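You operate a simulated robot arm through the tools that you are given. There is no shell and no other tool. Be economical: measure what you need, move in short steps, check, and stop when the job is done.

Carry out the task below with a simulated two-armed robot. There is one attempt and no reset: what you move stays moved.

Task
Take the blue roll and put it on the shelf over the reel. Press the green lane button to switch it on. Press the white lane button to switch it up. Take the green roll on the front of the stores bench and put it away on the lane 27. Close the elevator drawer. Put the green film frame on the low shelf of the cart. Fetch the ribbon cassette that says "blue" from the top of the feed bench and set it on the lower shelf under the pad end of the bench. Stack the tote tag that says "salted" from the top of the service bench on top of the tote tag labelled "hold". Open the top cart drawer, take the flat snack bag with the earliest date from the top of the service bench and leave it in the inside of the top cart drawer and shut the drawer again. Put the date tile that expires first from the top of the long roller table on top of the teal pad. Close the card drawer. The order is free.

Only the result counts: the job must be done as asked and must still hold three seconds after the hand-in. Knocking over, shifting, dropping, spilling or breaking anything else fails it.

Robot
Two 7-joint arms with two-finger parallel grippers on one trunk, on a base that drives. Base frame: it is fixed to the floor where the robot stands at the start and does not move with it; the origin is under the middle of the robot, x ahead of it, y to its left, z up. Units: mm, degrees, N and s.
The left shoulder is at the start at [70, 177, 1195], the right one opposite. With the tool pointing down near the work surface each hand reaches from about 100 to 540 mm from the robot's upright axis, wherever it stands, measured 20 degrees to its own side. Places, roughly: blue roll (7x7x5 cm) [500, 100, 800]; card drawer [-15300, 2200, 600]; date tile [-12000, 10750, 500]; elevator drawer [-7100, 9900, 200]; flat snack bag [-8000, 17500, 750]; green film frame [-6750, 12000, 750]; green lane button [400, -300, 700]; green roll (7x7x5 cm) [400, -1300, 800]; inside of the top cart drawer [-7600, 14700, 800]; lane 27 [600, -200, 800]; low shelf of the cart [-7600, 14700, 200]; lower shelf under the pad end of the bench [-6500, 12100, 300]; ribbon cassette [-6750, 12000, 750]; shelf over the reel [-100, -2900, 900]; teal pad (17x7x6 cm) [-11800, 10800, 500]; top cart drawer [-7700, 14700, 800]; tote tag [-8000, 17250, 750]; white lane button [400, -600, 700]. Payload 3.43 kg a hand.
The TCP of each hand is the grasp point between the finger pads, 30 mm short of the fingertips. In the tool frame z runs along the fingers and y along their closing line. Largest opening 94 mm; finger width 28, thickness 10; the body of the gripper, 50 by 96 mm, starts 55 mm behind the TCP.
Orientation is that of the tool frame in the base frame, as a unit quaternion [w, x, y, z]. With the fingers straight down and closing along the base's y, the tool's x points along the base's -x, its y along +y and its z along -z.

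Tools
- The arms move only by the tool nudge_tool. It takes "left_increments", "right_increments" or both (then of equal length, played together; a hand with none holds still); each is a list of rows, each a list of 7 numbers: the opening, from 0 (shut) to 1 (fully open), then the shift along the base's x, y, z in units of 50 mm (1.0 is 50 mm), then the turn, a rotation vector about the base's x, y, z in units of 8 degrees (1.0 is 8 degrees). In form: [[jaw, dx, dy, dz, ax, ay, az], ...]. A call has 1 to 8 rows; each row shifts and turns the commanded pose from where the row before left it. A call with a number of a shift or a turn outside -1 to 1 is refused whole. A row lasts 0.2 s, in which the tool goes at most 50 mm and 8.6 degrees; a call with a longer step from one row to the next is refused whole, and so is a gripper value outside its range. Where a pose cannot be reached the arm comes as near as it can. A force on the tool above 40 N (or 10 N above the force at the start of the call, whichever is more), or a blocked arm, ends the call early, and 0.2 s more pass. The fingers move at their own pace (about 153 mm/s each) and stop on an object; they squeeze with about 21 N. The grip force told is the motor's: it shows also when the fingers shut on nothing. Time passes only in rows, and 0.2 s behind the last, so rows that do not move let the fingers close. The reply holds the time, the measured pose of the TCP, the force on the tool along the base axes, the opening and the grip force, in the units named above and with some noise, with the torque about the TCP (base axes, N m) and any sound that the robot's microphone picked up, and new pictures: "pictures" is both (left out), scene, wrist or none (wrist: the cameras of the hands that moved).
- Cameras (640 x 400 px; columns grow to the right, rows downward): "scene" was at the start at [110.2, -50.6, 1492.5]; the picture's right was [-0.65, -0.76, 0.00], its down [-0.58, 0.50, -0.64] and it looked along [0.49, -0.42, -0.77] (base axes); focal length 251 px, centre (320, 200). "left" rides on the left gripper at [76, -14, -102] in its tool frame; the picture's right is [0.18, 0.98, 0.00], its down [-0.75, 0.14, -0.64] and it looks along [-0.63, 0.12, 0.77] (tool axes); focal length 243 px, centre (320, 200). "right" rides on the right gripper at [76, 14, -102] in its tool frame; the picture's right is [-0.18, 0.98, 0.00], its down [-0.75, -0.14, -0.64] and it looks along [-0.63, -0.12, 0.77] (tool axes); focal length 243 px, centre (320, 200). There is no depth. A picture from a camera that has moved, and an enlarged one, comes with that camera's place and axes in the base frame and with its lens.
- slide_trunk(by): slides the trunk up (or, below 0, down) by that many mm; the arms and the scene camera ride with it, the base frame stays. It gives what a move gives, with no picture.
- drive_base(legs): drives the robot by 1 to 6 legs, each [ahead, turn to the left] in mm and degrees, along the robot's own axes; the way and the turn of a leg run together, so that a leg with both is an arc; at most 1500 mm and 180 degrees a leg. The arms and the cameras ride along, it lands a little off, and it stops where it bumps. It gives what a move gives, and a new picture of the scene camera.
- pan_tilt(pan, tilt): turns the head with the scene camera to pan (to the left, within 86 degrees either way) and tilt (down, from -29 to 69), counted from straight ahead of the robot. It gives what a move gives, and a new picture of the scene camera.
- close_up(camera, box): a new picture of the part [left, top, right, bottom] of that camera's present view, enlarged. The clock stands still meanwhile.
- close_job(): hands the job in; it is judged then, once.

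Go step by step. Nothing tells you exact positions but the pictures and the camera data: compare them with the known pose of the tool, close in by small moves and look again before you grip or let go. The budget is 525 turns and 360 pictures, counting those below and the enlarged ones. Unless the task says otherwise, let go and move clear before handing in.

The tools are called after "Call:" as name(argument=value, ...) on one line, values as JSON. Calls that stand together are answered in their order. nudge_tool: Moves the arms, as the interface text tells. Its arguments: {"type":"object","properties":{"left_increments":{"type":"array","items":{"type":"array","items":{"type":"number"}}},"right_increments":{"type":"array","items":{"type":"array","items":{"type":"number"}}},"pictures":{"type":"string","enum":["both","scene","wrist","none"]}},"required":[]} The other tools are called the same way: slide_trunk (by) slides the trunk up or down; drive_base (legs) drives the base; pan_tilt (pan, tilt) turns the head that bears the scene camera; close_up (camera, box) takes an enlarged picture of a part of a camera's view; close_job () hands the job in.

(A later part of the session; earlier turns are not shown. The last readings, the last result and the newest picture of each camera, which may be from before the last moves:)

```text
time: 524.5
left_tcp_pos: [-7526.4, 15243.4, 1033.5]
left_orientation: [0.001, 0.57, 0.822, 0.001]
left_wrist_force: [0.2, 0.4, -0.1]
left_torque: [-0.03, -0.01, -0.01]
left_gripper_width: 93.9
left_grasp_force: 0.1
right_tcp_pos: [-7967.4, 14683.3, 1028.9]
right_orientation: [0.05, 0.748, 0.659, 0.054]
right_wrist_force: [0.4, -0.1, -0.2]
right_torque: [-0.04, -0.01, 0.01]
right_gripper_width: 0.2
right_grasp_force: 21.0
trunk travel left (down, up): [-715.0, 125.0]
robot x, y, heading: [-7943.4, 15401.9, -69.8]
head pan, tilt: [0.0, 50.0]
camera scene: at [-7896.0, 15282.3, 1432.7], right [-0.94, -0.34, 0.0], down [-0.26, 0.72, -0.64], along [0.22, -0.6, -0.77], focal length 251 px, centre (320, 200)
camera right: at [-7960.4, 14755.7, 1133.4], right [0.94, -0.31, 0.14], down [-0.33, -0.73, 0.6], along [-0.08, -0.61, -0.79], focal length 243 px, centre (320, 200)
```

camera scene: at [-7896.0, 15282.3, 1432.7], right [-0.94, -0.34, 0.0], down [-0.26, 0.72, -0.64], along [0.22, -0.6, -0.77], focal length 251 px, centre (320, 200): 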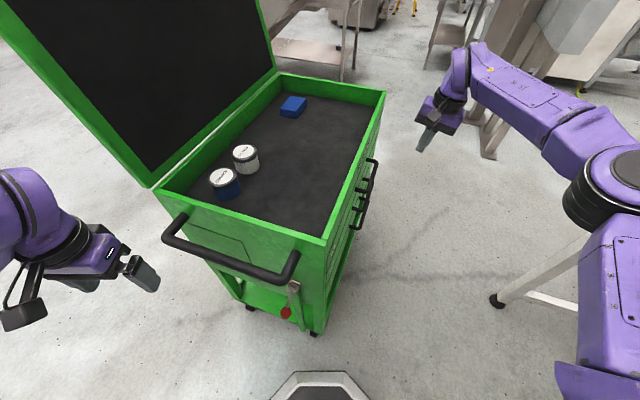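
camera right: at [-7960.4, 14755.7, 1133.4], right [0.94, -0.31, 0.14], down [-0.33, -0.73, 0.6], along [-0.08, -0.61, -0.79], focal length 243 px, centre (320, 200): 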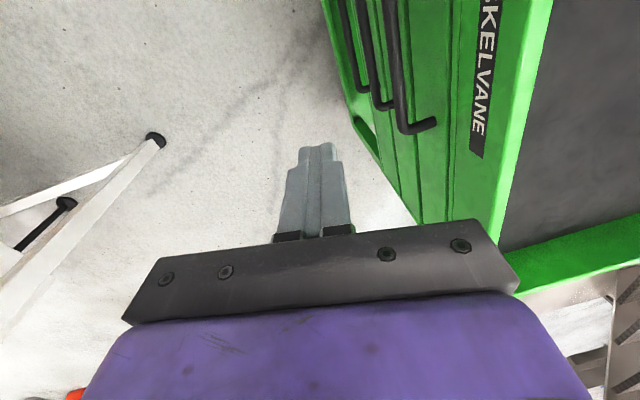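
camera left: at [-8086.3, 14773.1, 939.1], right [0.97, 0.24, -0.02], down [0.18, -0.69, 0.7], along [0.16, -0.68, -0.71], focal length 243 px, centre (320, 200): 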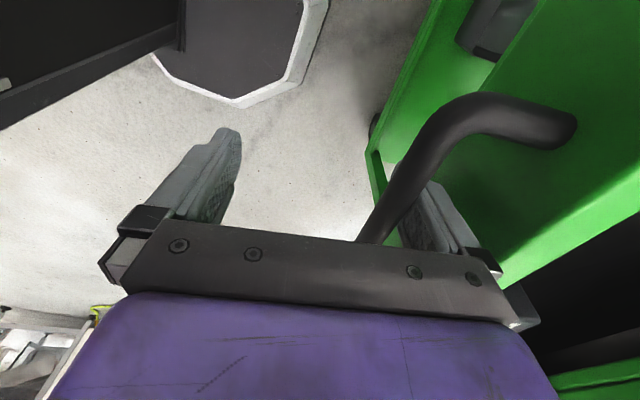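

The drawer is flush and shut. Next are the elevator drawer, the date tile and the card drawer. I back away from the cart, raise the trunk and extend the arms for travel.

Call:
drive_base(legs=[[-350, 0]])

Call:
slide_trunk(by=115)

Call:
nudge_tool(left_increments=[[1, -0.1, -0.9, 0, 0, 0, 0], [1, -0.1, -0.9, 0, 0, 0, 0], [1, -0.1, -0.9, 0, 0, 0, 0], [1, -0.1, -0.9, 0, 0, 0, 0], [1, -0.1, -0.9, 0, 0, 0, 0], [1, -0.1, -0.9, 0, 0, 0, 0], [1, -0.1, -0.9, 0, 0, 0, 0]], right_increments=[[1, 0.3, 0, 0, -0.053, 0.26, 0.845], [1, 0.3, 0, 0, -0.053, 0.26, 0.845], [1, 0.3, 0, 0, -0.053, 0.26, 0.845], [1, 0.3, 0, 0, -0.053, 0.26, 0.845], [1, 0.2, 0, 0, 0, 0, 0], [1, 0, 0, 0, 0, 0, 0], [1, 0, 0, 0, 0, 0, 0]], pictures="none")

Call:
drive_base(legs=[[0, 68], [1250, 0], [0, -88]])

```text
time: 526.8
left_tcp_pos: [-7646.0, 15568.8, 1033.3]
left_orientation: [0.001, 0.572, 0.82, 0.001]
left_wrist_force: [-0.4, 0.2, 0.0]
left_torque: [-0.02, 0.01, -0.03]
left_gripper_width: 93.6
left_grasp_force: 0.0
right_tcp_pos: [-8090.0, 15009.2, 1028.2]
right_orientation: [0.049, 0.749, 0.658, 0.054]
right_wrist_force: [-0.6, 0.2, -0.7]
right_torque: [0.05, 0.0, -0.03]
right_gripper_width: 0.0
right_grasp_force: 20.5
trunk travel left (down, up): [-715.0, 125.0]
robot x, y, heading: [-8060.4, 15728.2, -70.0]
head pan, tilt: [0.0, 50.0]
camera scene: at [-8015.8, 15607.7, 1432.6], right [-0.94, -0.34, 0.0], down [-0.26, 0.72, -0.64], along [0.22, -0.6, -0.77], focal length 251 px, centre (320, 200)
```

scene: 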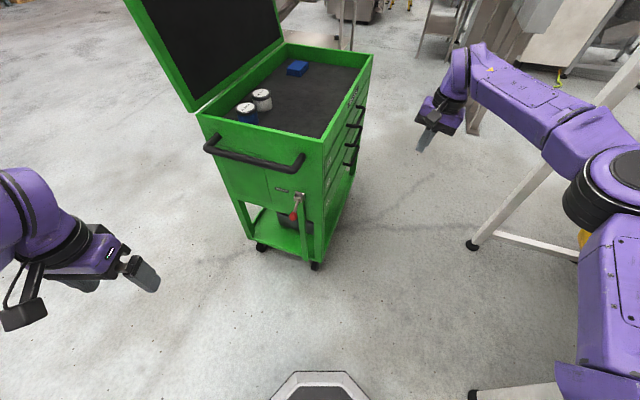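

```text
time: 528.2
left_tcp_pos: [-7647.3, 15567.8, 1148.6]
left_orientation: [0.001, 0.572, 0.82, 0.0]
left_wrist_force: [0.0, -0.5, 0.5]
left_torque: [0.0, 0.03, 0.01]
left_gripper_width: 94.0
left_grasp_force: 0.0
right_tcp_pos: [-8089.4, 15009.9, 1142.5]
right_orientation: [0.049, 0.75, 0.657, 0.056]
right_wrist_force: [0.3, 0.2, -0.3]
right_torque: [-0.01, 0.0, -0.01]
right_gripper_width: 0.0
right_grasp_force: 20.6
trunk travel left (down, up): [-830.0, 10.0]
robot x, y, heading: [-8055.2, 15731.1, -70.1]
head pan, tilt: [0.0, 50.0]
```

```text
time: 529.8
left_tcp_pos: [-7681.8, 15249.8, 1147.2]
left_orientation: [0.001, 0.571, 0.821, 0.002]
left_wrist_force: [0.7, -1.6, -0.6]
left_torque: [0.05, -0.03, -0.03]
left_gripper_width: 94.0
left_grasp_force: 0.1
right_tcp_pos: [-8073.2, 15006.8, 1139.8]
right_orientation: [0.042, 0.731, 0.68, 0.049]
right_wrist_force: [0.3, 0.0, -0.7]
right_torque: [0.0, 0.06, 0.03]
right_gripper_width: 94.0
right_grasp_force: 0.1
right hand out of reach, approached as far as the arm can: row 1, 2, 3, 4
trunk travel left (down, up): [-830.0, 10.0]
robot x, y, heading: [-8057.0, 15731.5, -70.3]
head pan, tilt: [0.0, 50.0]
```

```text
time: 542.8
left_tcp_pos: [-6615.8, 15113.0, 1148.0]
left_orientation: [0.001, 0.701, 0.714, 0.0]
left_wrist_force: [0.7, 0.1, 0.6]
left_torque: [0.01, -0.02, -0.02]
left_gripper_width: 93.9
left_grasp_force: 0.1
right_tcp_pos: [-7066.4, 15011.6, 1141.6]
right_orientation: [0.05, 0.833, 0.549, 0.04]
right_wrist_force: [-0.4, 0.0, -0.7]
right_torque: [0.0, 0.05, -0.01]
right_gripper_width: 94.1
right_grasp_force: 0.1
trunk travel left (down, up): [-830.0, 10.0]
robot x, y, heading: [-6820.9, 15687.2, -89.3]
head pan, tilt: [0.0, 50.0]
camera scene: at [-6816.0, 15559.3, 1547.6], right [-1.0, -0.01, 0.0], down [-0.01, 0.77, -0.64], along [0.01, -0.64, -0.77], focal length 251 px, centre (320, 200)
```

scene: 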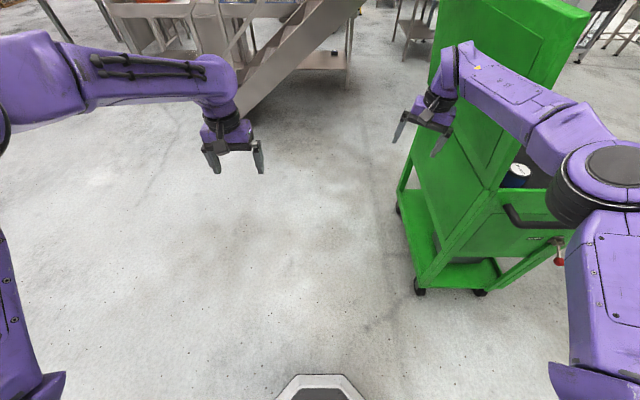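

Call:
drive_base(legs=[[0, 89], [330, 0], [0, -90], [1830, 0], [0, -90]])

```text
refused: 1830 is not a number from -1500 to 1500
```

Call:
drive_base(legs=[[0, 89], [330, 0], [0, -90], [1000, 0], [830, 0], [0, -90]])

```text
time: 560.2
left_tcp_pos: [-6478.2, 13443.6, 1146.5]
left_orientation: [0.0, 0.741, 0.672, 0.0]
left_wrist_force: [-0.2, -0.1, -1.1]
left_torque: [0.01, 0.0, 0.03]
left_gripper_width: 93.8
left_grasp_force: 0.1
right_tcp_pos: [-6932.1, 13401.3, 1144.0]
right_orientation: [0.046, 0.867, 0.494, 0.051]
right_wrist_force: [3.8, 8.3, 2.7]
right_torque: [-0.54, 0.19, 0.03]
right_gripper_width: 93.9
right_grasp_force: 0.1
trunk travel left (down, up): [-830.0, 10.0]
robot x, y, heading: [-6615.7, 14032.4, -95.9]
head pan, tilt: [0.0, 50.0]
stopped in leg 5: the force on the tool passed its limit (the readings are from after the stop); the commanded pose is now the measured one
camera scene: at [-6624.3, 13910.8, 1547.9], right [-0.99, 0.1, 0.0], down [0.08, 0.76, -0.64], along [-0.07, -0.64, -0.76], focal length 251 px, centre (320, 200)
```

scene: 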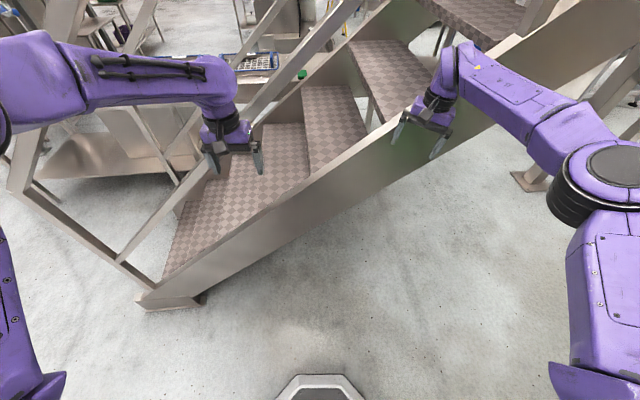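

The right hand grazed the stair stringer and the passage is narrow. I will swing east first, turn around through the free north side, and come back west along y ≈ 13870 with stretched arms.

Call:
drive_base(legs=[[-110, 0], [0, 76], [760, 0], [0, 100], [0, 100]])

```text
time: 577.0
left_tcp_pos: [-6441.0, 13655.2, 1146.3]
left_orientation: [0.002, 1.0, 0.023, 0.001]
left_wrist_force: [-0.1, -0.2, 0.3]
left_torque: [-0.02, 0.02, -0.02]
left_gripper_width: 93.8
left_grasp_force: 0.1
right_tcp_pos: [-6550.1, 14103.0, 1141.4]
right_orientation: [0.068, 0.979, -0.194, 0.01]
right_wrist_force: [0.4, -0.2, 0.6]
right_torque: [0.0, 0.02, -0.01]
right_gripper_width: 94.0
right_grasp_force: 0.1
trunk travel left (down, up): [-830.0, 10.0]
robot x, y, heading: [-5878.5, 13878.1, -177.7]
head pan, tilt: [0.0, 50.0]
camera scene: at [-6000.7, 13871.0, 1547.6], right [-0.04, 1.0, 0.0], down [0.77, 0.03, -0.64], along [-0.64, -0.03, -0.77], focal length 251 px, centre (320, 200)
```

scene: 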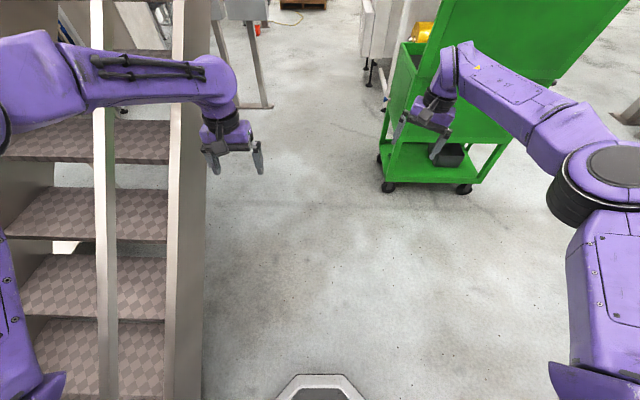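

Call:
nudge_tool(left_increments=[[1, -0.9, 0.1, 0, 0, 0, 0], [1, -0.9, 0.1, 0, 0, 0, 0], [1, -0.5, 0.1, 0, 0, 0, 0]], right_increments=[[1, -0.3, -0.4, 0, 0, 0, 0], [1, -0.3, -0.4, 0, 0, 0, 0], [1, 0, -0.2, 0, 0, 0, 0]], pictures="none")

Call:
drive_base(legs=[[0, -2.3], [1000, 0], [970, 0]])

```text
time: 577.8
left_tcp_pos: [-6555.6, 13671.1, 1145.2]
left_orientation: [0.001, 1.0, 0.022, 0.002]
left_wrist_force: [0.6, -0.7, -0.6]
left_torque: [0.02, -0.03, -0.01]
left_gripper_width: 93.9
left_grasp_force: 0.0
right_tcp_pos: [-6555.4, 14082.9, 1142.3]
right_orientation: [0.068, 0.979, -0.194, 0.01]
right_wrist_force: [-0.2, -0.5, 0.1]
right_torque: [0.0, -0.05, 0.06]
right_gripper_width: 94.3
right_grasp_force: 0.1
right hand out of reach, approached as far as the arm can: row 1, 2
trunk travel left (down, up): [-830.0, 10.0]
robot x, y, heading: [-5877.9, 13875.2, -177.8]
head pan, tilt: [0.0, 50.0]
```

```text
time: 587.9
left_tcp_pos: [-8514.7, 13743.2, 1146.3]
left_orientation: [0.002, 1.0, -0.003, -0.001]
left_wrist_force: [0.2, -0.1, -0.3]
left_torque: [0.02, -0.01, 0.0]
left_gripper_width: 94.0
left_grasp_force: 0.0
right_tcp_pos: [-8493.6, 14155.2, 1142.4]
right_orientation: [0.069, 0.973, -0.22, 0.009]
right_wrist_force: [0.2, -0.5, 0.4]
right_torque: [0.03, 0.0, 0.02]
right_gripper_width: 93.9
right_grasp_force: 0.0
trunk travel left (down, up): [-830.0, 10.0]
robot x, y, heading: [-7824.8, 13915.4, 179.5]
head pan, tilt: [0.0, 50.0]
camera scene: at [-7950.4, 13913.6, 1547.7], right [0.01, 1.0, 0.0], down [0.77, -0.01, -0.64], along [-0.64, 0.01, -0.77], focal length 251 px, centre (320, 200)
```

scene: 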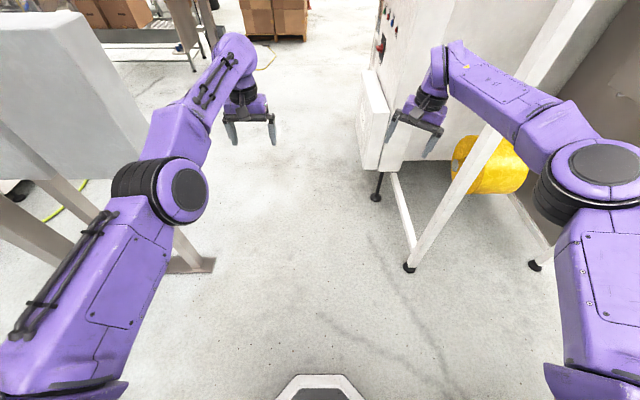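

Through. I continue west through the gap, then look south.

Call:
drive_base(legs=[[0, 9], [1500, 0], [300, 0], [0, 60]])

Call:
pan_tilt(pan=20, tilt=15)

```text
time: 600.2
left_tcp_pos: [-9718.0, 12970.1, 1147.3]
left_orientation: [0.001, 0.838, 0.545, 0.0]
left_wrist_force: [0.1, -0.1, -0.1]
left_torque: [-0.04, 0.05, -0.01]
left_gripper_width: 94.3
left_grasp_force: 0.0
right_tcp_pos: [-10087.8, 13154.3, 1141.9]
right_orientation: [0.053, 0.934, 0.35, 0.044]
right_wrist_force: [-0.1, 0.4, -0.5]
right_torque: [0.02, -0.02, 0.02]
right_gripper_width: 94.1
right_grasp_force: 0.0
trunk travel left (down, up): [-830.0, 10.0]
robot x, y, heading: [-9598.9, 13666.3, -114.3]
head pan, tilt: [0.0, 50.0]
camera scene: at [-9649.2, 13553.5, 1547.6], right [-0.91, 0.41, 0.0], down [0.32, 0.7, -0.64], along [-0.26, -0.59, -0.77], focal length 251 px, centre (320, 200)
```

scene: 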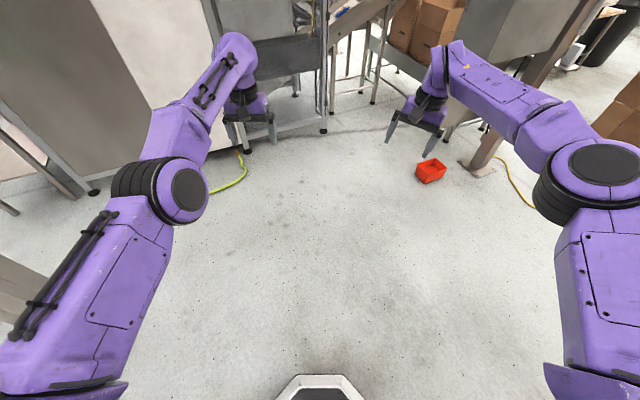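

```text
time: 601.2
left_tcp_pos: [-9717.4, 12969.3, 1146.1]
left_orientation: [0.001, 0.838, 0.545, 0.0]
left_wrist_force: [0.3, 0.0, -0.5]
left_torque: [0.0, 0.01, 0.02]
left_gripper_width: 94.1
left_grasp_force: 0.1
right_tcp_pos: [-10087.2, 13155.1, 1141.9]
right_orientation: [0.054, 0.934, 0.35, 0.045]
right_wrist_force: [0.9, 0.8, -0.4]
right_torque: [-0.02, -0.03, -0.03]
right_gripper_width: 94.2
right_grasp_force: 0.1
trunk travel left (down, up): [-830.0, 10.0]
robot x, y, heading: [-9600.5, 13671.4, -114.6]
head pan, tilt: [20.0, 15.0]
camera scene: at [-9624.3, 13530.4, 1601.3], right [-1.0, 0.07, 0.0], down [0.02, 0.26, -0.97], along [-0.07, -0.96, -0.26], focal length 251 px, centre (320, 200)
```

scene: 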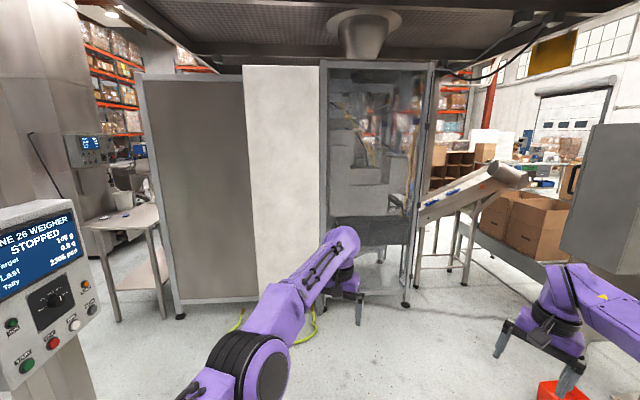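

The elevator boot must be reached from its west side, through the lane next to the feed bench's end. I return east, lower the trunk to pass under the stairs, and go south.

Call:
drive_base(legs=[[0, 114.5], [1500, 0], [60, 0]])

Call:
slide_trunk(by=-400)

Call:
drive_base(legs=[[0, -80], [1100, 0], [1000, 0]])

Call:
pan_tilt(pan=10, tilt=35)

```text
time: 609.5
left_tcp_pos: [-8147.9, 13825.3, 1087.4]
left_orientation: [-0.025, -0.014, 1.0, -0.001]
left_wrist_force: [-1.0, 5.7, 5.6]
left_torque: [-0.4, -0.04, 0.01]
left_gripper_width: 94.2
left_grasp_force: 0.3
right_tcp_pos: [-8153.7, 13436.6, 1104.8]
right_orientation: [0.004, 0.249, 0.965, 0.083]
right_wrist_force: [-0.4, 3.1, -2.2]
right_torque: [-0.32, -0.02, 0.01]
right_gripper_width: 94.2
right_grasp_force: 0.0
trunk travel left (down, up): [-830.0, 10.0]
robot x, y, heading: [-8993.8, 13646.2, 0.3]
head pan, tilt: [20.0, 15.0]
stopped in leg 2: the robot was blocked; the commanded pose is now the measured one
camera scene: at [-8638.8, 13707.9, 1590.4], right [0.35, -0.94, -0.03], down [-0.37, -0.11, -0.92], along [0.86, 0.33, -0.39], focal length 251 px, centre (320, 200)
```

scene: 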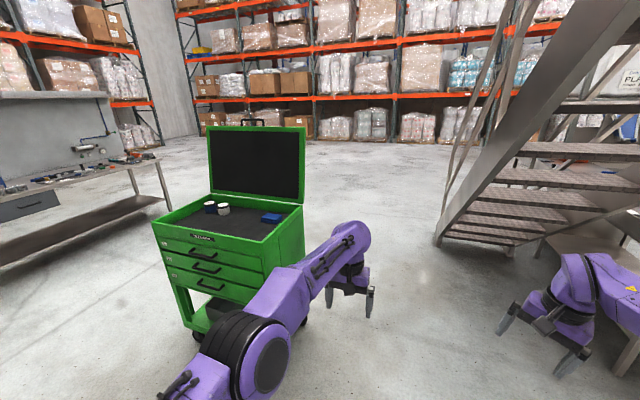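

```text
time: 609.9
left_tcp_pos: [-8158.0, 13774.6, 1065.2]
left_orientation: [-0.012, 0.04, 0.999, -0.01]
left_wrist_force: [-2.1, -5.2, -20.1]
left_torque: [0.39, -0.17, 0.16]
left_gripper_width: 93.9
left_grasp_force: 0.0
right_tcp_pos: [-8118.9, 13382.9, 1172.6]
right_orientation: [0.15, 0.278, 0.946, 0.068]
right_wrist_force: [4.5, 3.6, 0.8]
right_torque: [-0.24, 0.29, -0.09]
right_gripper_width: 93.9
right_grasp_force: 0.0
trunk travel left (down, up): [-830.0, 10.0]
robot x, y, heading: [-8971.1, 13647.0, 4.6]
head pan, tilt: [20.0, 15.0]
stopped: the arm was blocked; the commanded pose is now the measured one
```

```text
time: 610.6
left_tcp_pos: [-8251.9, 13812.9, 952.3]
left_orientation: [-0.235, -0.065, 0.968, -0.051]
left_wrist_force: [0.9, 1.5, -0.5]
left_torque: [-0.12, 0.14, 0.05]
left_gripper_width: 94.0
left_grasp_force: 0.0
right_tcp_pos: [-8126.6, 13371.0, 1201.7]
right_orientation: [0.181, 0.386, 0.904, 0.029]
right_wrist_force: [1.2, -1.7, -2.1]
right_torque: [0.01, 0.02, 0.08]
right_gripper_width: 94.0
right_grasp_force: 0.1
trunk travel left (down, up): [-830.0, 10.0]
robot x, y, heading: [-8953.8, 13656.2, 14.6]
head pan, tilt: [20.0, 15.0]
stopped in leg 1: the robot was blocked; the commanded pose is now the measured one
camera scene: at [-8591.8, 13782.0, 1584.5], right [0.57, -0.82, -0.05], down [-0.35, -0.18, -0.92], along [0.74, 0.54, -0.39], focal length 251 px, centre (320, 200)
```

scene: 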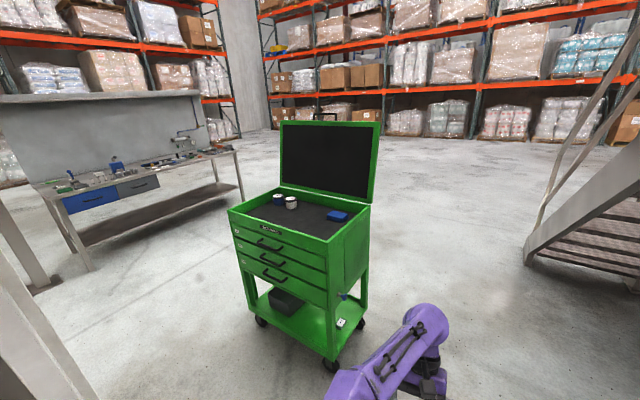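

```text
time: 611.4
left_tcp_pos: [-8273.2, 13780.7, 952.1]
left_orientation: [-0.24, -0.053, 0.969, -0.037]
left_wrist_force: [1.0, -1.3, -0.6]
left_torque: [0.1, 0.06, -0.04]
left_gripper_width: 93.8
left_grasp_force: 0.1
right_tcp_pos: [-8167.6, 13322.9, 1216.9]
right_orientation: [0.19, 0.401, 0.896, 0.032]
right_wrist_force: [0.7, -1.0, 0.1]
right_torque: [0.01, 0.0, 0.01]
right_gripper_width: 94.0
right_grasp_force: 0.1
trunk travel left (down, up): [-830.0, 10.0]
robot x, y, heading: [-8959.8, 13662.7, 12.0]
head pan, tilt: [10.0, 35.0]
camera scene: at [-8619.2, 13746.0, 1557.8], right [0.38, -0.93, -0.03], down [-0.64, -0.24, -0.73], along [0.67, 0.29, -0.68], focal length 251 px, centre (320, 200)
```

scene: 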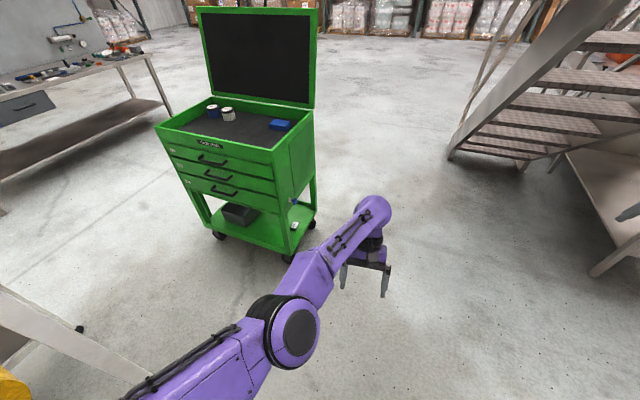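

The right arm hit the console boxes. I back off at once.

Call:
drive_base(legs=[[-150, 0]])

Call:
drive_base(legs=[[-150, 0]])

```text
time: 612.1
left_tcp_pos: [-8413.6, 13829.2, 766.5]
left_orientation: [-0.375, -0.122, 0.919, 0.025]
left_wrist_force: [25.7, 35.1, -12.3]
left_torque: [-2.59, 2.06, 1.83]
left_gripper_width: 94.3
left_grasp_force: 0.0
right_tcp_pos: [-8248.2, 13310.4, 1324.5]
right_orientation: [0.334, 0.359, 0.864, 0.111]
right_wrist_force: [0.8, -3.1, 1.1]
right_torque: [0.22, 0.14, 0.23]
right_gripper_width: 93.9
right_grasp_force: 0.1
trunk travel left (down, up): [-830.0, 10.0]
robot x, y, heading: [-8939.7, 13663.6, 17.1]
head pan, tilt: [10.0, 35.0]
stopped in leg 1: the robot was blocked; the commanded pose is now the measured one
camera scene: at [-8614.3, 13775.3, 1555.5], right [0.45, -0.89, -0.02], down [-0.61, -0.29, -0.74], along [0.65, 0.35, -0.67], focal length 251 px, centre (320, 200)
```

scene: 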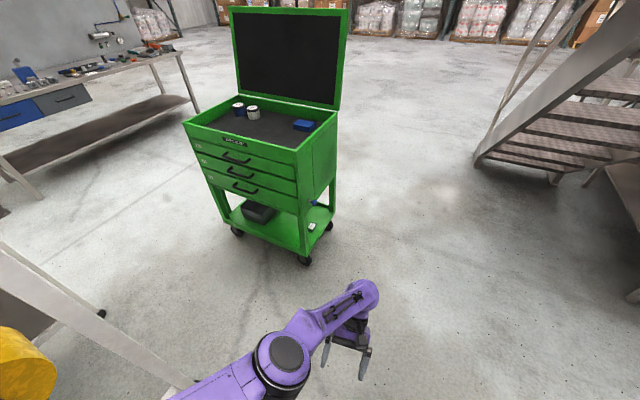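

```text
time: 612.9
left_tcp_pos: [-8485.6, 13951.4, 708.1]
left_orientation: [-0.405, -0.282, 0.865, 0.085]
left_wrist_force: [2.5, 34.5, 45.7]
left_torque: [-1.97, -2.55, 0.94]
left_gripper_width: 94.2
left_grasp_force: 0.0
right_tcp_pos: [-8278.8, 13369.9, 1285.3]
right_orientation: [0.311, 0.341, 0.882, 0.097]
right_wrist_force: [-1.5, -3.7, -2.7]
right_torque: [0.31, -0.21, 0.33]
right_gripper_width: 94.1
right_grasp_force: 0.0
trunk travel left (down, up): [-830.0, 10.0]
robot x, y, heading: [-8902.2, 13657.7, 28.2]
head pan, tilt: [10.0, 35.0]
stopped in leg 1: the robot was blocked; the commanded pose is now the measured one
camera scene: at [-8589.5, 13824.6, 1555.3], right [0.61, -0.79, -0.03], down [-0.55, -0.4, -0.73], along [0.56, 0.47, -0.68], focal length 251 px, centre (320, 200)
```

scene: 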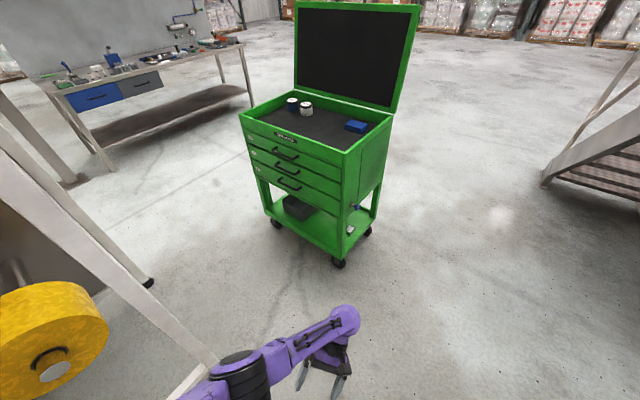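

Leaning forward again. Last time moving the base forward under itself cured this, so I do the same.

Call:
drive_base(legs=[[200, 0]])

```text
time: 613.6
left_tcp_pos: [-8643.6, 13983.3, 644.4]
left_orientation: [-0.519, -0.319, 0.776, 0.164]
left_wrist_force: [-8.3, 15.8, -16.1]
left_torque: [-0.51, 0.92, 1.19]
left_gripper_width: 94.3
left_grasp_force: 0.1
right_tcp_pos: [-8366.8, 13407.5, 1319.2]
right_orientation: [0.253, 0.315, 0.877, 0.26]
right_wrist_force: [4.3, -1.9, 5.1]
right_torque: [-0.02, 0.4, 0.23]
right_gripper_width: 94.0
right_grasp_force: 0.2
trunk travel left (down, up): [-830.0, 10.0]
robot x, y, heading: [-8817.3, 13631.2, 36.2]
head pan, tilt: [10.0, 35.0]
stopped in leg 1: the robot was blocked; the commanded pose is now the measured one
camera scene: at [-8554.0, 13821.6, 1559.8], right [0.72, -0.69, -0.03], down [-0.48, -0.46, -0.75], along [0.5, 0.55, -0.67], focal length 251 px, centre (320, 200)
```

scene: 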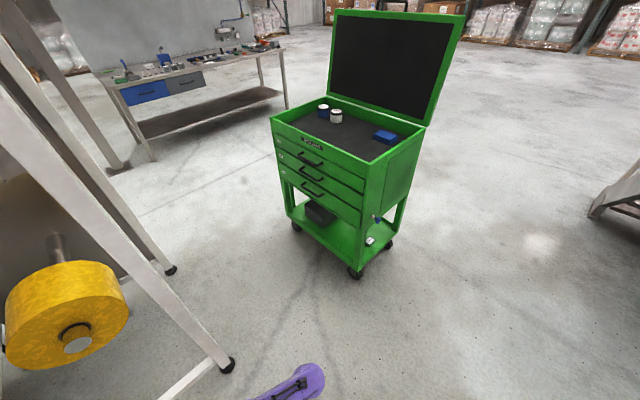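

Call:
drive_base(legs=[[150, 0]])

Call:
pan_tilt(pan=-75, tilt=45)

```text
time: 614.3
left_tcp_pos: [-8591.9, 14059.1, 652.7]
left_orientation: [-0.42, -0.233, 0.827, 0.292]
left_wrist_force: [-0.2, 0.0, -0.1]
left_torque: [0.01, -0.01, -0.04]
left_gripper_width: 94.0
left_grasp_force: 0.0
right_tcp_pos: [-8409.7, 13387.3, 1367.5]
right_orientation: [0.094, 0.298, 0.86, 0.404]
right_wrist_force: [-0.1, -0.3, 0.0]
right_torque: [-0.01, 0.02, 0.01]
right_gripper_width: 93.9
right_grasp_force: 0.1
trunk travel left (down, up): [-830.0, 10.0]
robot x, y, heading: [-8802.7, 13635.2, 36.8]
head pan, tilt: [10.0, 35.0]
stopped in leg 1: the force on the tool passed its limit (the readings are from after the stop); the commanded pose is now the measured one
camera scene: at [-8564.2, 13812.1, 1562.9], right [0.73, -0.69, -0.03], down [-0.47, -0.46, -0.76], along [0.51, 0.56, -0.65], focal length 251 px, centre (320, 200)
```

scene: 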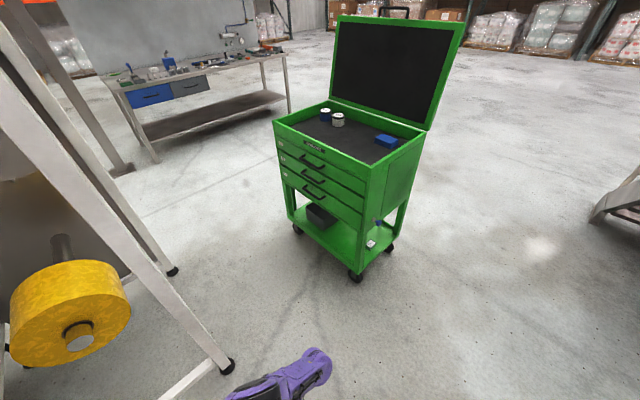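

```text
time: 615.9
left_tcp_pos: [-8598.4, 14056.1, 649.6]
left_orientation: [-0.426, -0.231, 0.824, 0.293]
left_wrist_force: [-0.1, 0.6, 0.4]
left_torque: [0.01, -0.04, 0.02]
left_gripper_width: 93.9
left_grasp_force: 0.1
right_tcp_pos: [-8409.1, 13388.9, 1366.9]
right_orientation: [0.095, 0.299, 0.86, 0.402]
right_wrist_force: [-0.3, 0.1, 0.3]
right_torque: [0.03, 0.0, 0.01]
right_gripper_width: 94.0
right_grasp_force: 0.0
trunk travel left (down, up): [-830.0, 10.0]
robot x, y, heading: [-8807.3, 13630.2, 36.6]
head pan, tilt: [-75.0, 45.0]
camera scene: at [-8560.9, 13697.5, 1553.8], right [-0.62, -0.78, 0.1], down [-0.62, 0.4, -0.68], along [0.49, -0.48, -0.73], focal length 251 px, centre (320, 200)
```

scene: 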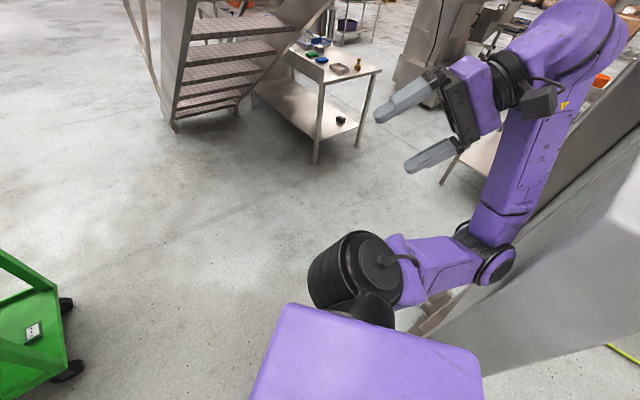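

Call:
drive_base(legs=[[60, 15]])

Call:
drive_base(legs=[[150, 0]])

```text
time: 616.7
left_tcp_pos: [-8549.9, 14100.1, 650.1]
left_orientation: [-0.303, -0.218, 0.858, 0.352]
left_wrist_force: [0.0, -0.4, 0.2]
left_torque: [-0.03, -0.01, 0.02]
left_gripper_width: 93.9
left_grasp_force: 0.0
right_tcp_pos: [-8409.2, 13362.5, 1414.6]
right_orientation: [-0.003, 0.27, 0.837, 0.475]
right_wrist_force: [-0.7, 1.7, 0.2]
right_torque: [-0.06, -0.02, -0.03]
right_gripper_width: 93.9
right_grasp_force: 0.1
trunk travel left (down, up): [-830.0, 10.0]
robot x, y, heading: [-8803.1, 13638.4, 37.8]
head pan, tilt: [-75.0, 45.0]
stopped in leg 1: the robot was blocked; the commanded pose is now the measured one
camera scene: at [-8559.1, 13691.5, 1554.7], right [-0.6, -0.79, 0.09], down [-0.63, 0.39, -0.67], along [0.5, -0.46, -0.73], focal length 251 px, centre (320, 200)
```

scene: 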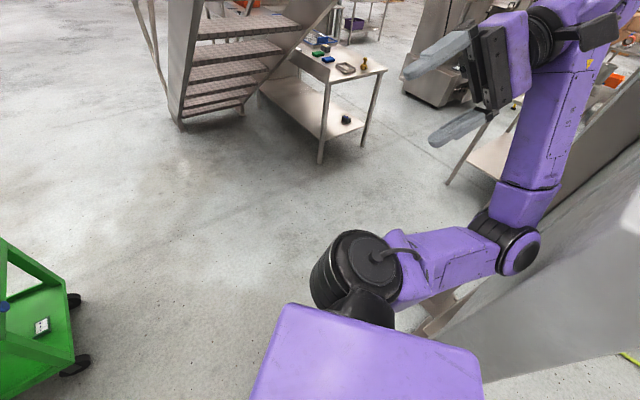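

```text
time: 617.3
left_tcp_pos: [-8499.5, 14135.7, 651.3]
left_orientation: [-0.169, -0.208, 0.879, 0.394]
left_wrist_force: [0.1, 0.1, -0.3]
left_torque: [-0.03, -0.01, -0.01]
left_gripper_width: 94.0
left_grasp_force: 0.0
right_tcp_pos: [-8369.7, 13340.3, 1430.6]
right_orientation: [-0.076, 0.327, 0.819, 0.465]
right_wrist_force: [0.6, 1.1, 0.0]
right_torque: [-0.02, 0.0, 0.0]
right_gripper_width: 93.9
right_grasp_force: 0.1
trunk travel left (down, up): [-830.0, 10.0]
robot x, y, heading: [-8801.1, 13636.0, 38.8]
head pan, tilt: [-75.0, 45.0]
stopped in leg 1: the robot was blocked; the commanded pose is now the measured one
camera scene: at [-8563.1, 13686.5, 1555.6], right [-0.59, -0.8, 0.09], down [-0.63, 0.39, -0.67], along [0.51, -0.45, -0.73], focal length 251 px, centre (320, 200)
```

scene: 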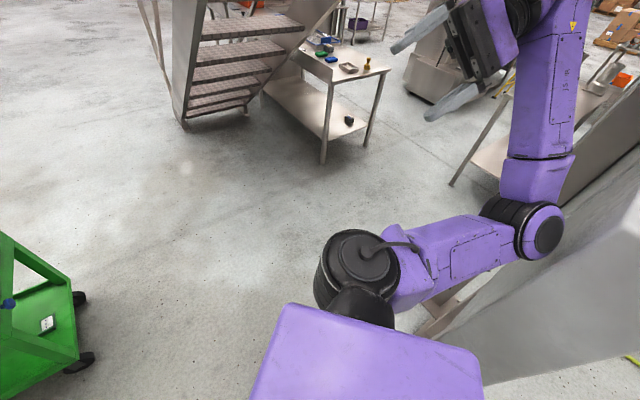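

Call:
nudge_tool(right_increments=[[1, 0.1, 0.7, -0.3, 0, 0, 0], [1, 0.1, 0.7, -0.4, 0, 0, 0], [1, 0.1, 0.7, -0.4, 0, 0, 0], [1, 0.1, 0.7, -0.4, 0, 0, 0], [1, 0.1, 0.7, -0.4, 0, 0, 0], [1, 0, 0.6, -0.4, 0, 0, 0]], pictures="none")

Call:
nudge_tool(right_increments=[[1, 0.1, 0.7, -0.3, 0, 0, 0], [1, 0.1, 0.7, -0.4, 0, 0, 0], [1, 0.1, 0.7, -0.4, 0, 0, 0], [1, 0.1, 0.7, -0.4, 0, 0, 0]], pictures="none")

```text
time: 617.8
left_tcp_pos: [-8477.0, 14152.5, 647.0]
left_orientation: [-0.1, -0.202, 0.886, 0.404]
left_wrist_force: [0.5, 0.3, 0.2]
left_torque: [0.0, -0.02, -0.01]
left_gripper_width: 93.9
left_grasp_force: 0.0
right_tcp_pos: [-8397.3, 13351.2, 1426.4]
right_orientation: [-0.033, 0.299, 0.818, 0.491]
right_wrist_force: [-0.7, -0.1, 0.1]
right_torque: [0.02, 0.0, 0.03]
right_gripper_width: 93.9
right_grasp_force: 0.1
right hand out of reach, approached as far as the arm can: row 1
trunk travel left (down, up): [-830.0, 10.0]
robot x, y, heading: [-8799.4, 13636.4, 38.7]
head pan, tilt: [-75.0, 45.0]
stopped in row 2 (right hand): the arm was blocked; the commanded pose is now the measured one
```

```text
time: 618.1
left_tcp_pos: [-8454.5, 14161.8, 648.3]
left_orientation: [-0.029, -0.201, 0.889, 0.411]
left_wrist_force: [-1.0, -1.2, 0.2]
left_torque: [-0.02, -0.01, 0.0]
left_gripper_width: 94.0
left_grasp_force: 0.0
right_tcp_pos: [-8384.9, 13346.9, 1429.4]
right_orientation: [-0.06, 0.327, 0.809, 0.485]
right_wrist_force: [-0.6, 0.1, 0.0]
right_torque: [-0.01, -0.02, -0.06]
right_gripper_width: 94.0
right_grasp_force: 0.1
right hand out of reach, approached as far as the arm can: row 1
trunk travel left (down, up): [-830.0, 10.0]
robot x, y, heading: [-8802.5, 13640.4, 38.6]
head pan, tilt: [-75.0, 45.0]
stopped in row 1 (right hand): the arm was blocked; the commanded pose is now the measured one
```

Call:
nudge_tool(right_increments=[[1, 0.9, 0.1, 0, 0, 0, 0], [1, 0.9, 0.1, 0, 0, 0, 0], [1, 0.9, 0.1, 0, 0, 0, 0]], pictures="none")

Call:
nudge_tool(right_increments=[[1, 0.9, 0.1, -0.3, 0, 0, 0], [1, 0.9, 0.1, -0.3, 0, 0, 0], [1, 0.9, 0.1, -0.3, 0, 0, 0]], pictures="none")

```text
time: 618.5
left_tcp_pos: [-8439.2, 14167.3, 648.0]
left_orientation: [0.039, -0.199, 0.889, 0.41]
left_wrist_force: [-0.6, 0.2, 0.4]
left_torque: [-0.04, -0.05, -0.02]
left_gripper_width: 93.8
left_grasp_force: 0.0
right_tcp_pos: [-8359.3, 13332.7, 1433.4]
right_orientation: [-0.101, 0.36, 0.797, 0.475]
right_wrist_force: [-1.3, 1.0, -0.3]
right_torque: [-0.06, 0.02, -0.06]
right_gripper_width: 94.0
right_grasp_force: 0.0
trunk travel left (down, up): [-830.0, 10.0]
robot x, y, heading: [-8800.7, 13639.3, 39.1]
head pan, tilt: [-75.0, 45.0]
stopped in row 2 (right hand): the arm was blocked; the commanded pose is now the measured one
```

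```text
time: 619.0
left_tcp_pos: [-8421.5, 14169.3, 645.8]
left_orientation: [0.106, -0.196, 0.89, 0.399]
left_wrist_force: [-0.7, 0.6, -0.2]
left_torque: [0.01, -0.05, -0.07]
left_gripper_width: 94.0
left_grasp_force: 0.1
right_tcp_pos: [-8346.2, 13324.8, 1425.5]
right_orientation: [-0.131, 0.382, 0.786, 0.467]
right_wrist_force: [-0.2, 0.3, 0.3]
right_torque: [-0.02, 0.03, 0.01]
right_gripper_width: 94.0
right_grasp_force: 0.1
trunk travel left (down, up): [-830.0, 10.0]
robot x, y, heading: [-8796.7, 13640.7, 39.6]
head pan, tilt: [-75.0, 45.0]
stopped in row 2 (right hand): the arm was blocked; the commanded pose is now the measured one
```

Call:
pan_tilt(pan=75, tilt=50)

```text
time: 621.3
left_tcp_pos: [-8435.4, 14165.9, 633.4]
left_orientation: [0.091, -0.19, 0.892, 0.4]
left_wrist_force: [-0.1, -0.5, -0.8]
left_torque: [-0.02, -0.01, -0.02]
left_gripper_width: 94.1
left_grasp_force: 0.1
right_tcp_pos: [-8345.3, 13324.3, 1424.8]
right_orientation: [-0.129, 0.384, 0.785, 0.468]
right_wrist_force: [0.1, 0.6, 0.5]
right_torque: [-0.03, -0.04, 0.0]
right_gripper_width: 94.2
right_grasp_force: 0.2
trunk travel left (down, up): [-830.0, 10.0]
robot x, y, heading: [-8796.3, 13640.4, 38.8]
head pan, tilt: [75.0, 50.0]
camera scene: at [-8669.2, 13807.1, 1550.1], right [0.91, 0.4, -0.09], down [0.26, -0.73, -0.63], along [-0.32, 0.55, -0.77], focal length 251 px, centre (320, 200)
```

scene: 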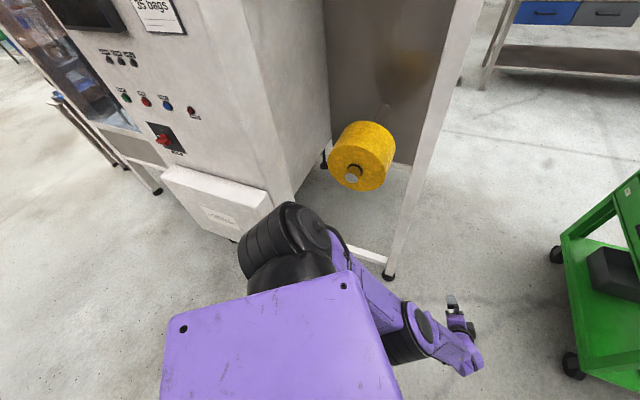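

Call:
drive_base(legs=[[400, 0]])

```text
time: 623.8
left_tcp_pos: [-8181.2, 14394.8, 681.4]
left_orientation: [0.074, -0.214, 0.877, 0.423]
left_wrist_force: [0.3, -0.7, -0.2]
left_torque: [0.0, 0.01, 0.01]
left_gripper_width: 93.8
left_grasp_force: 0.1
right_tcp_pos: [-8162.4, 13520.7, 1427.4]
right_orientation: [-0.074, 0.343, 0.783, 0.514]
right_wrist_force: [0.1, -0.6, 0.3]
right_torque: [-0.01, -0.02, -0.03]
right_gripper_width: 94.0
right_grasp_force: 0.0
trunk travel left (down, up): [-830.0, 10.0]
robot x, y, heading: [-8487.9, 13896.6, 39.2]
head pan, tilt: [75.0, 50.0]
camera scene: at [-8478.7, 13992.2, 1547.4], right [0.91, 0.41, 0.0], down [0.32, -0.7, -0.64], along [-0.26, 0.59, -0.77], focal length 251 px, centre (320, 200)
```

scene: 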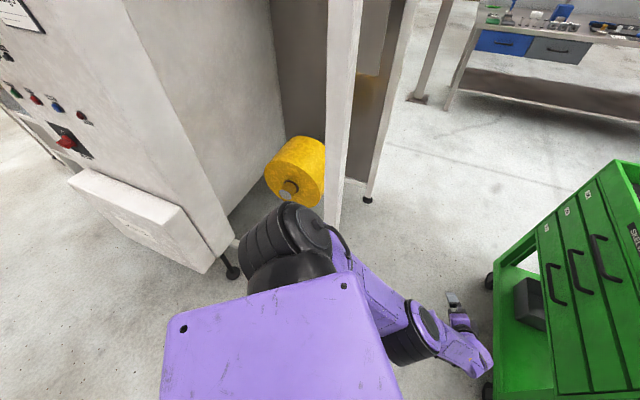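

Free and upright. I reset both arms to their natural travel pose.

Call:
nudge_tool(left_increments=[[1, 0, 0, 0.55, -0.785, -0.131, 0.168], [1, 0, 0, 0.55, -0.785, -0.131, 0.168], [1, 0, 0, 0.55, -0.785, -0.131, 0.168], [1, 0, 0, 0.55, -0.785, -0.131, 0.168], [1, 0, 0, 0.55, -0.785, -0.131, 0.168], [1, 0, 0, 0.55, -0.785, -0.131, 0.168], [1, 0, 0, 0.55, -0.785, -0.131, 0.168], [1, 0, 0, 0.55, -0.785, -0.131, 0.168]], right_increments=[[1, 0.27, 0.73, -0.36, -0.472, -0.249, 0.6], [1, 0.27, 0.73, -0.36, -0.472, -0.249, 0.6], [1, 0.27, 0.73, -0.36, -0.472, -0.249, 0.6], [1, 0.27, 0.73, -0.36, -0.472, -0.249, 0.6], [1, 0.27, 0.73, -0.36, -0.472, -0.249, 0.6], [1, 0.27, 0.73, -0.36, -0.472, -0.249, 0.6], [1, 0.27, 0.73, -0.36, -0.472, -0.249, 0.6], [1, 0.27, 0.73, -0.36, -0.472, -0.249, 0.6]], pictures="none")

Call:
nudge_tool(right_increments=[[1, 0.27, 0.73, -0.36, -0.472, -0.249, 0.6], [1, 0.27, 0.73, -0.36, -0.472, -0.249, 0.6], [1, 0.27, 0.73, -0.36, -0.472, -0.249, 0.6], [1, 0.27, 0.73, -0.36, -0.472, -0.249, 0.6], [1, 0.27, 0.73, -0.36, -0.472, -0.249, 0.6], [1, 0.27, 0.73, -0.36, -0.472, -0.249, 0.6], [1, 0.27, 0.73, -0.36, -0.472, -0.249, 0.6], [1, 0.27, 0.73, -0.36, -0.472, -0.249, 0.6]], pictures="none")

```text
time: 625.6
left_tcp_pos: [-8181.1, 14396.6, 679.8]
left_orientation: [0.075, -0.213, 0.878, 0.421]
left_wrist_force: [-0.1, -0.1, 1.1]
left_torque: [0.0, 0.02, -0.01]
left_gripper_width: 94.1
left_grasp_force: 0.1
left hand out of reach, approached as far as the arm can: row 1, 2, 3, 4, 5, 6, 7, 8
right_tcp_pos: [-8056.4, 13812.8, 1282.1]
right_orientation: [-0.04, 0.004, 0.958, 0.284]
right_wrist_force: [-0.5, -0.2, -0.1]
right_torque: [0.01, 0.0, 0.04]
right_gripper_width: 94.2
right_grasp_force: 0.0
trunk travel left (down, up): [-830.0, 10.0]
robot x, y, heading: [-8487.8, 13894.8, 39.4]
head pan, tilt: [75.0, 50.0]
```

```text
time: 627.4
left_tcp_pos: [-8181.5, 14397.9, 678.7]
left_orientation: [0.074, -0.214, 0.878, 0.422]
left_wrist_force: [-0.2, 0.2, -0.6]
left_torque: [0.0, 0.0, -0.03]
left_gripper_width: 94.0
left_grasp_force: 0.0
right_tcp_pos: [-7944.1, 14110.5, 1139.2]
right_orientation: [0.001, -0.333, 0.943, -0.001]
right_wrist_force: [0.7, 0.5, -0.7]
right_torque: [-0.06, -0.02, -0.02]
right_gripper_width: 94.2
right_grasp_force: 0.0
trunk travel left (down, up): [-830.0, 10.0]
robot x, y, heading: [-8487.2, 13891.7, 39.2]
head pan, tilt: [75.0, 50.0]
```

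Call:
nudge_tool(left_increments=[[1, -0.4, -0.4, 0.6, 0, 0, 0], [1, -0.4, -0.4, 0.6, 0, 0, 0], [1, -0.4, -0.4, 0.6, 0, 0, 0], [1, 0, 0, 0.9, 0, 0, 0], [1, 0, 0, 0.9, 0, 0, 0], [1, 0, 0, 0.9, 0, 0, 0], [1, 0, 0, 0.9, 0, 0, 0]], pictures="none")

Call:
nudge_tool(left_increments=[[1, 0.2, 0.2, 0.4, -0.785, -0.131, 0.168], [1, 0.2, 0.2, 0.4, -0.785, -0.131, 0.168], [1, 0.2, 0.2, 0.4, -0.785, -0.131, 0.168], [1, 0.2, 0.2, 0.4, -0.785, -0.131, 0.168], [1, 0.2, 0.2, 0, -0.785, -0.131, 0.168], [1, 0.2, 0.2, 0, -0.785, -0.131, 0.168], [1, 0.2, 0.2, 0, -0.785, -0.131, 0.168], [1, 0.2, 0.2, 0, -0.785, -0.131, 0.168]], pictures="none")

```text
time: 629.0
left_tcp_pos: [-8180.7, 14397.4, 680.4]
left_orientation: [0.075, -0.214, 0.878, 0.423]
left_wrist_force: [0.7, -1.0, -0.2]
left_torque: [-0.01, -0.04, -0.02]
left_gripper_width: 94.2
left_grasp_force: 0.1
left hand out of reach, approached as far as the arm can: row 1, 2, 3, 4, 5, 6, 7
right_tcp_pos: [-7943.8, 14106.6, 1139.5]
right_orientation: [0.001, -0.334, 0.943, 0.0]
right_wrist_force: [1.0, -0.5, 0.1]
right_torque: [0.0, 0.01, -0.01]
right_gripper_width: 94.0
right_grasp_force: 0.1
trunk travel left (down, up): [-830.0, 10.0]
robot x, y, heading: [-8488.6, 13891.6, 39.3]
head pan, tilt: [75.0, 50.0]
```

```text
time: 630.8
left_tcp_pos: [-8143.0, 14441.7, 723.2]
left_orientation: [0.024, -0.302, 0.943, 0.136]
left_wrist_force: [0.0, 0.1, -0.7]
left_torque: [0.03, 0.01, -0.02]
left_gripper_width: 94.1
left_grasp_force: 0.1
left hand out of reach, approached as far as the arm can: row 1, 2, 3, 4, 5, 6, 7, 8
right_tcp_pos: [-7944.1, 14107.3, 1139.7]
right_orientation: [0.0, -0.333, 0.943, 0.0]
right_wrist_force: [0.3, 1.2, -0.1]
right_torque: [-0.02, 0.02, 0.02]
right_gripper_width: 93.9
right_grasp_force: 0.0
trunk travel left (down, up): [-830.0, 10.0]
robot x, y, heading: [-8487.4, 13892.5, 39.4]
head pan, tilt: [75.0, 50.0]
```

Call:
nudge_tool(left_increments=[[1, 0, 0, 0.8, -0.4, -0.1, 0.05], [1, 0, 0, 0.8, -0.4, -0.1, 0.05], [1, 0, 0, 0.8, -0.4, 0, 0.05], [1, 0, 0, 0.8, 0, 0, 0], [1, 0, 0, 0.8, 0, 0, 0], [1, 0, 0, 0.8, 0, 0, 0], [1, 0, 0, 0.8, 0, 0, 0], [1, 0, 0, 0.8, 0, 0, 0]], pictures="scene")

```text
time: 632.6
left_tcp_pos: [-8072.7, 14492.9, 1011.5]
left_orientation: [0.01, -0.314, 0.948, 0.053]
left_wrist_force: [0.3, -0.2, 0.3]
left_torque: [0.01, 0.03, 0.01]
left_gripper_width: 93.8
left_grasp_force: 0.0
left hand out of reach, approached as far as the arm can: row 1, 2, 3, 4, 5, 6, 7, 8
right_tcp_pos: [-7944.7, 14105.7, 1140.7]
right_orientation: [0.002, -0.334, 0.943, 0.001]
right_wrist_force: [0.4, -0.6, 0.2]
right_torque: [-0.05, 0.0, -0.02]
right_gripper_width: 93.8
right_grasp_force: 0.1
trunk travel left (down, up): [-830.0, 10.0]
robot x, y, heading: [-8486.1, 13894.7, 39.3]
head pan, tilt: [75.0, 50.0]
camera scene: at [-8478.0, 13993.8, 1547.2], right [0.91, 0.41, 0.0], down [0.31, -0.7, -0.64], along [-0.26, 0.59, -0.77], focal length 251 px, centre (320, 200)
```

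scene: 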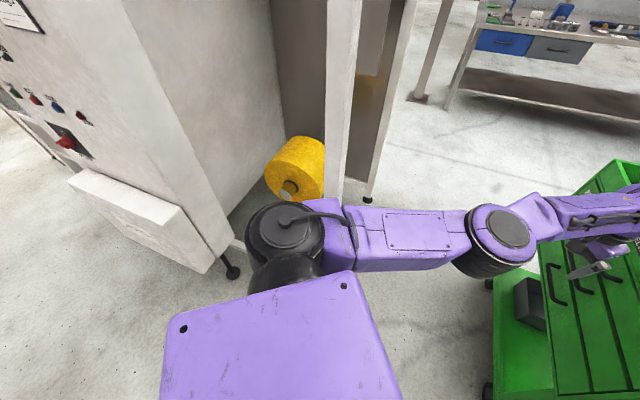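

Call:
drive_base(legs=[[-100, 0], [0, -39], [550, 0]])

Call:
slide_trunk(by=-400)

Call:
drive_base(legs=[[0, -80], [1100, 0], [1100, 0]])

```text
time: 638.4
left_tcp_pos: [-7331.8, 14001.7, 1010.8]
left_orientation: [0.028, 0.034, 0.998, 0.047]
left_wrist_force: [0.0, 0.3, 0.2]
left_torque: [0.0, -0.01, 0.0]
left_gripper_width: 93.9
left_grasp_force: 0.0
right_tcp_pos: [-7486.1, 13625.5, 1139.9]
right_orientation: [0.001, 0.014, 1.0, 0.001]
right_wrist_force: [0.1, -0.6, 0.1]
right_torque: [-0.01, 0.0, 0.0]
right_gripper_width: 94.0
right_grasp_force: 0.0
trunk travel left (down, up): [-830.0, 10.0]
robot x, y, heading: [-8034.4, 13814.3, -1.4]
head pan, tilt: [75.0, 50.0]
camera scene: at [-7964.7, 13887.9, 1547.3], right [0.96, -0.28, 0.0], down [-0.22, -0.73, -0.64], along [0.18, 0.62, -0.77], focal length 251 px, centre (320, 200)
```

scene: 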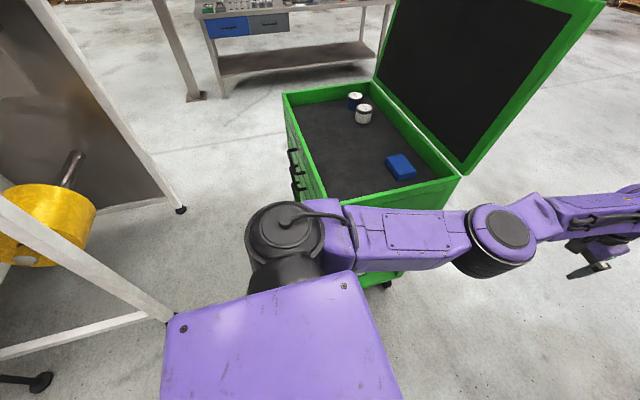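

```text
time: 642.2
left_tcp_pos: [-7331.4, 14002.2, 610.3]
left_orientation: [0.027, 0.034, 0.998, 0.047]
left_wrist_force: [-1.2, -0.3, 1.0]
left_torque: [-0.02, 0.01, 0.0]
left_gripper_width: 94.0
left_grasp_force: 0.3
right_tcp_pos: [-7486.7, 13624.3, 740.0]
right_orientation: [0.001, 0.014, 1.0, 0.0]
right_wrist_force: [0.5, 0.0, -0.5]
right_torque: [0.02, -0.01, 0.0]
right_gripper_width: 94.0
right_grasp_force: 0.0
trunk travel left (down, up): [-430.0, 410.0]
robot x, y, heading: [-8035.3, 13815.5, -1.6]
head pan, tilt: [75.0, 50.0]
```

```text
time: 655.8
left_tcp_pos: [-7452.4, 11186.2, 485.2]
left_orientation: [-0.043, 0.736, 0.675, 0.041]
left_wrist_force: [3.5, 3.1, -0.7]
left_torque: [-0.21, 0.27, 0.01]
left_gripper_width: 93.9
left_grasp_force: 0.1
right_tcp_pos: [-7723.1, 11183.9, 657.9]
right_orientation: [-0.078, 0.641, 0.763, 0.014]
right_wrist_force: [-1.2, -5.8, 16.4]
right_torque: [0.28, -0.28, -0.07]
right_gripper_width: 94.1
right_grasp_force: 0.1
trunk travel left (down, up): [-430.0, 410.0]
robot x, y, heading: [-7702.8, 11736.9, -80.8]
head pan, tilt: [75.0, 50.0]
stopped in leg 3: the robot was blocked; the commanded pose is now the measured one
camera scene: at [-7595.1, 11757.5, 1154.4], right [-0.1, -0.99, 0.07], down [-0.77, 0.03, -0.63], along [0.63, -0.11, -0.77], focal length 251 px, centre (320, 200)
```

scene: 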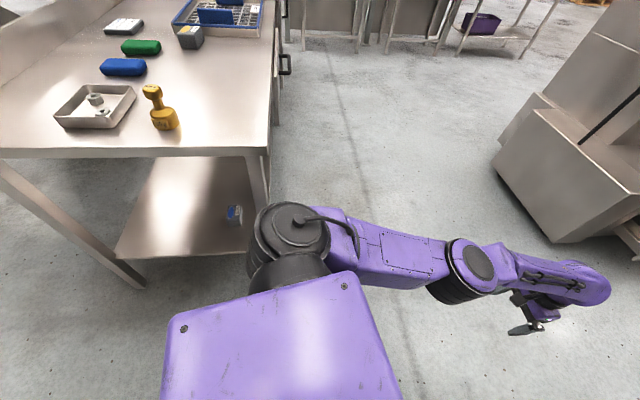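

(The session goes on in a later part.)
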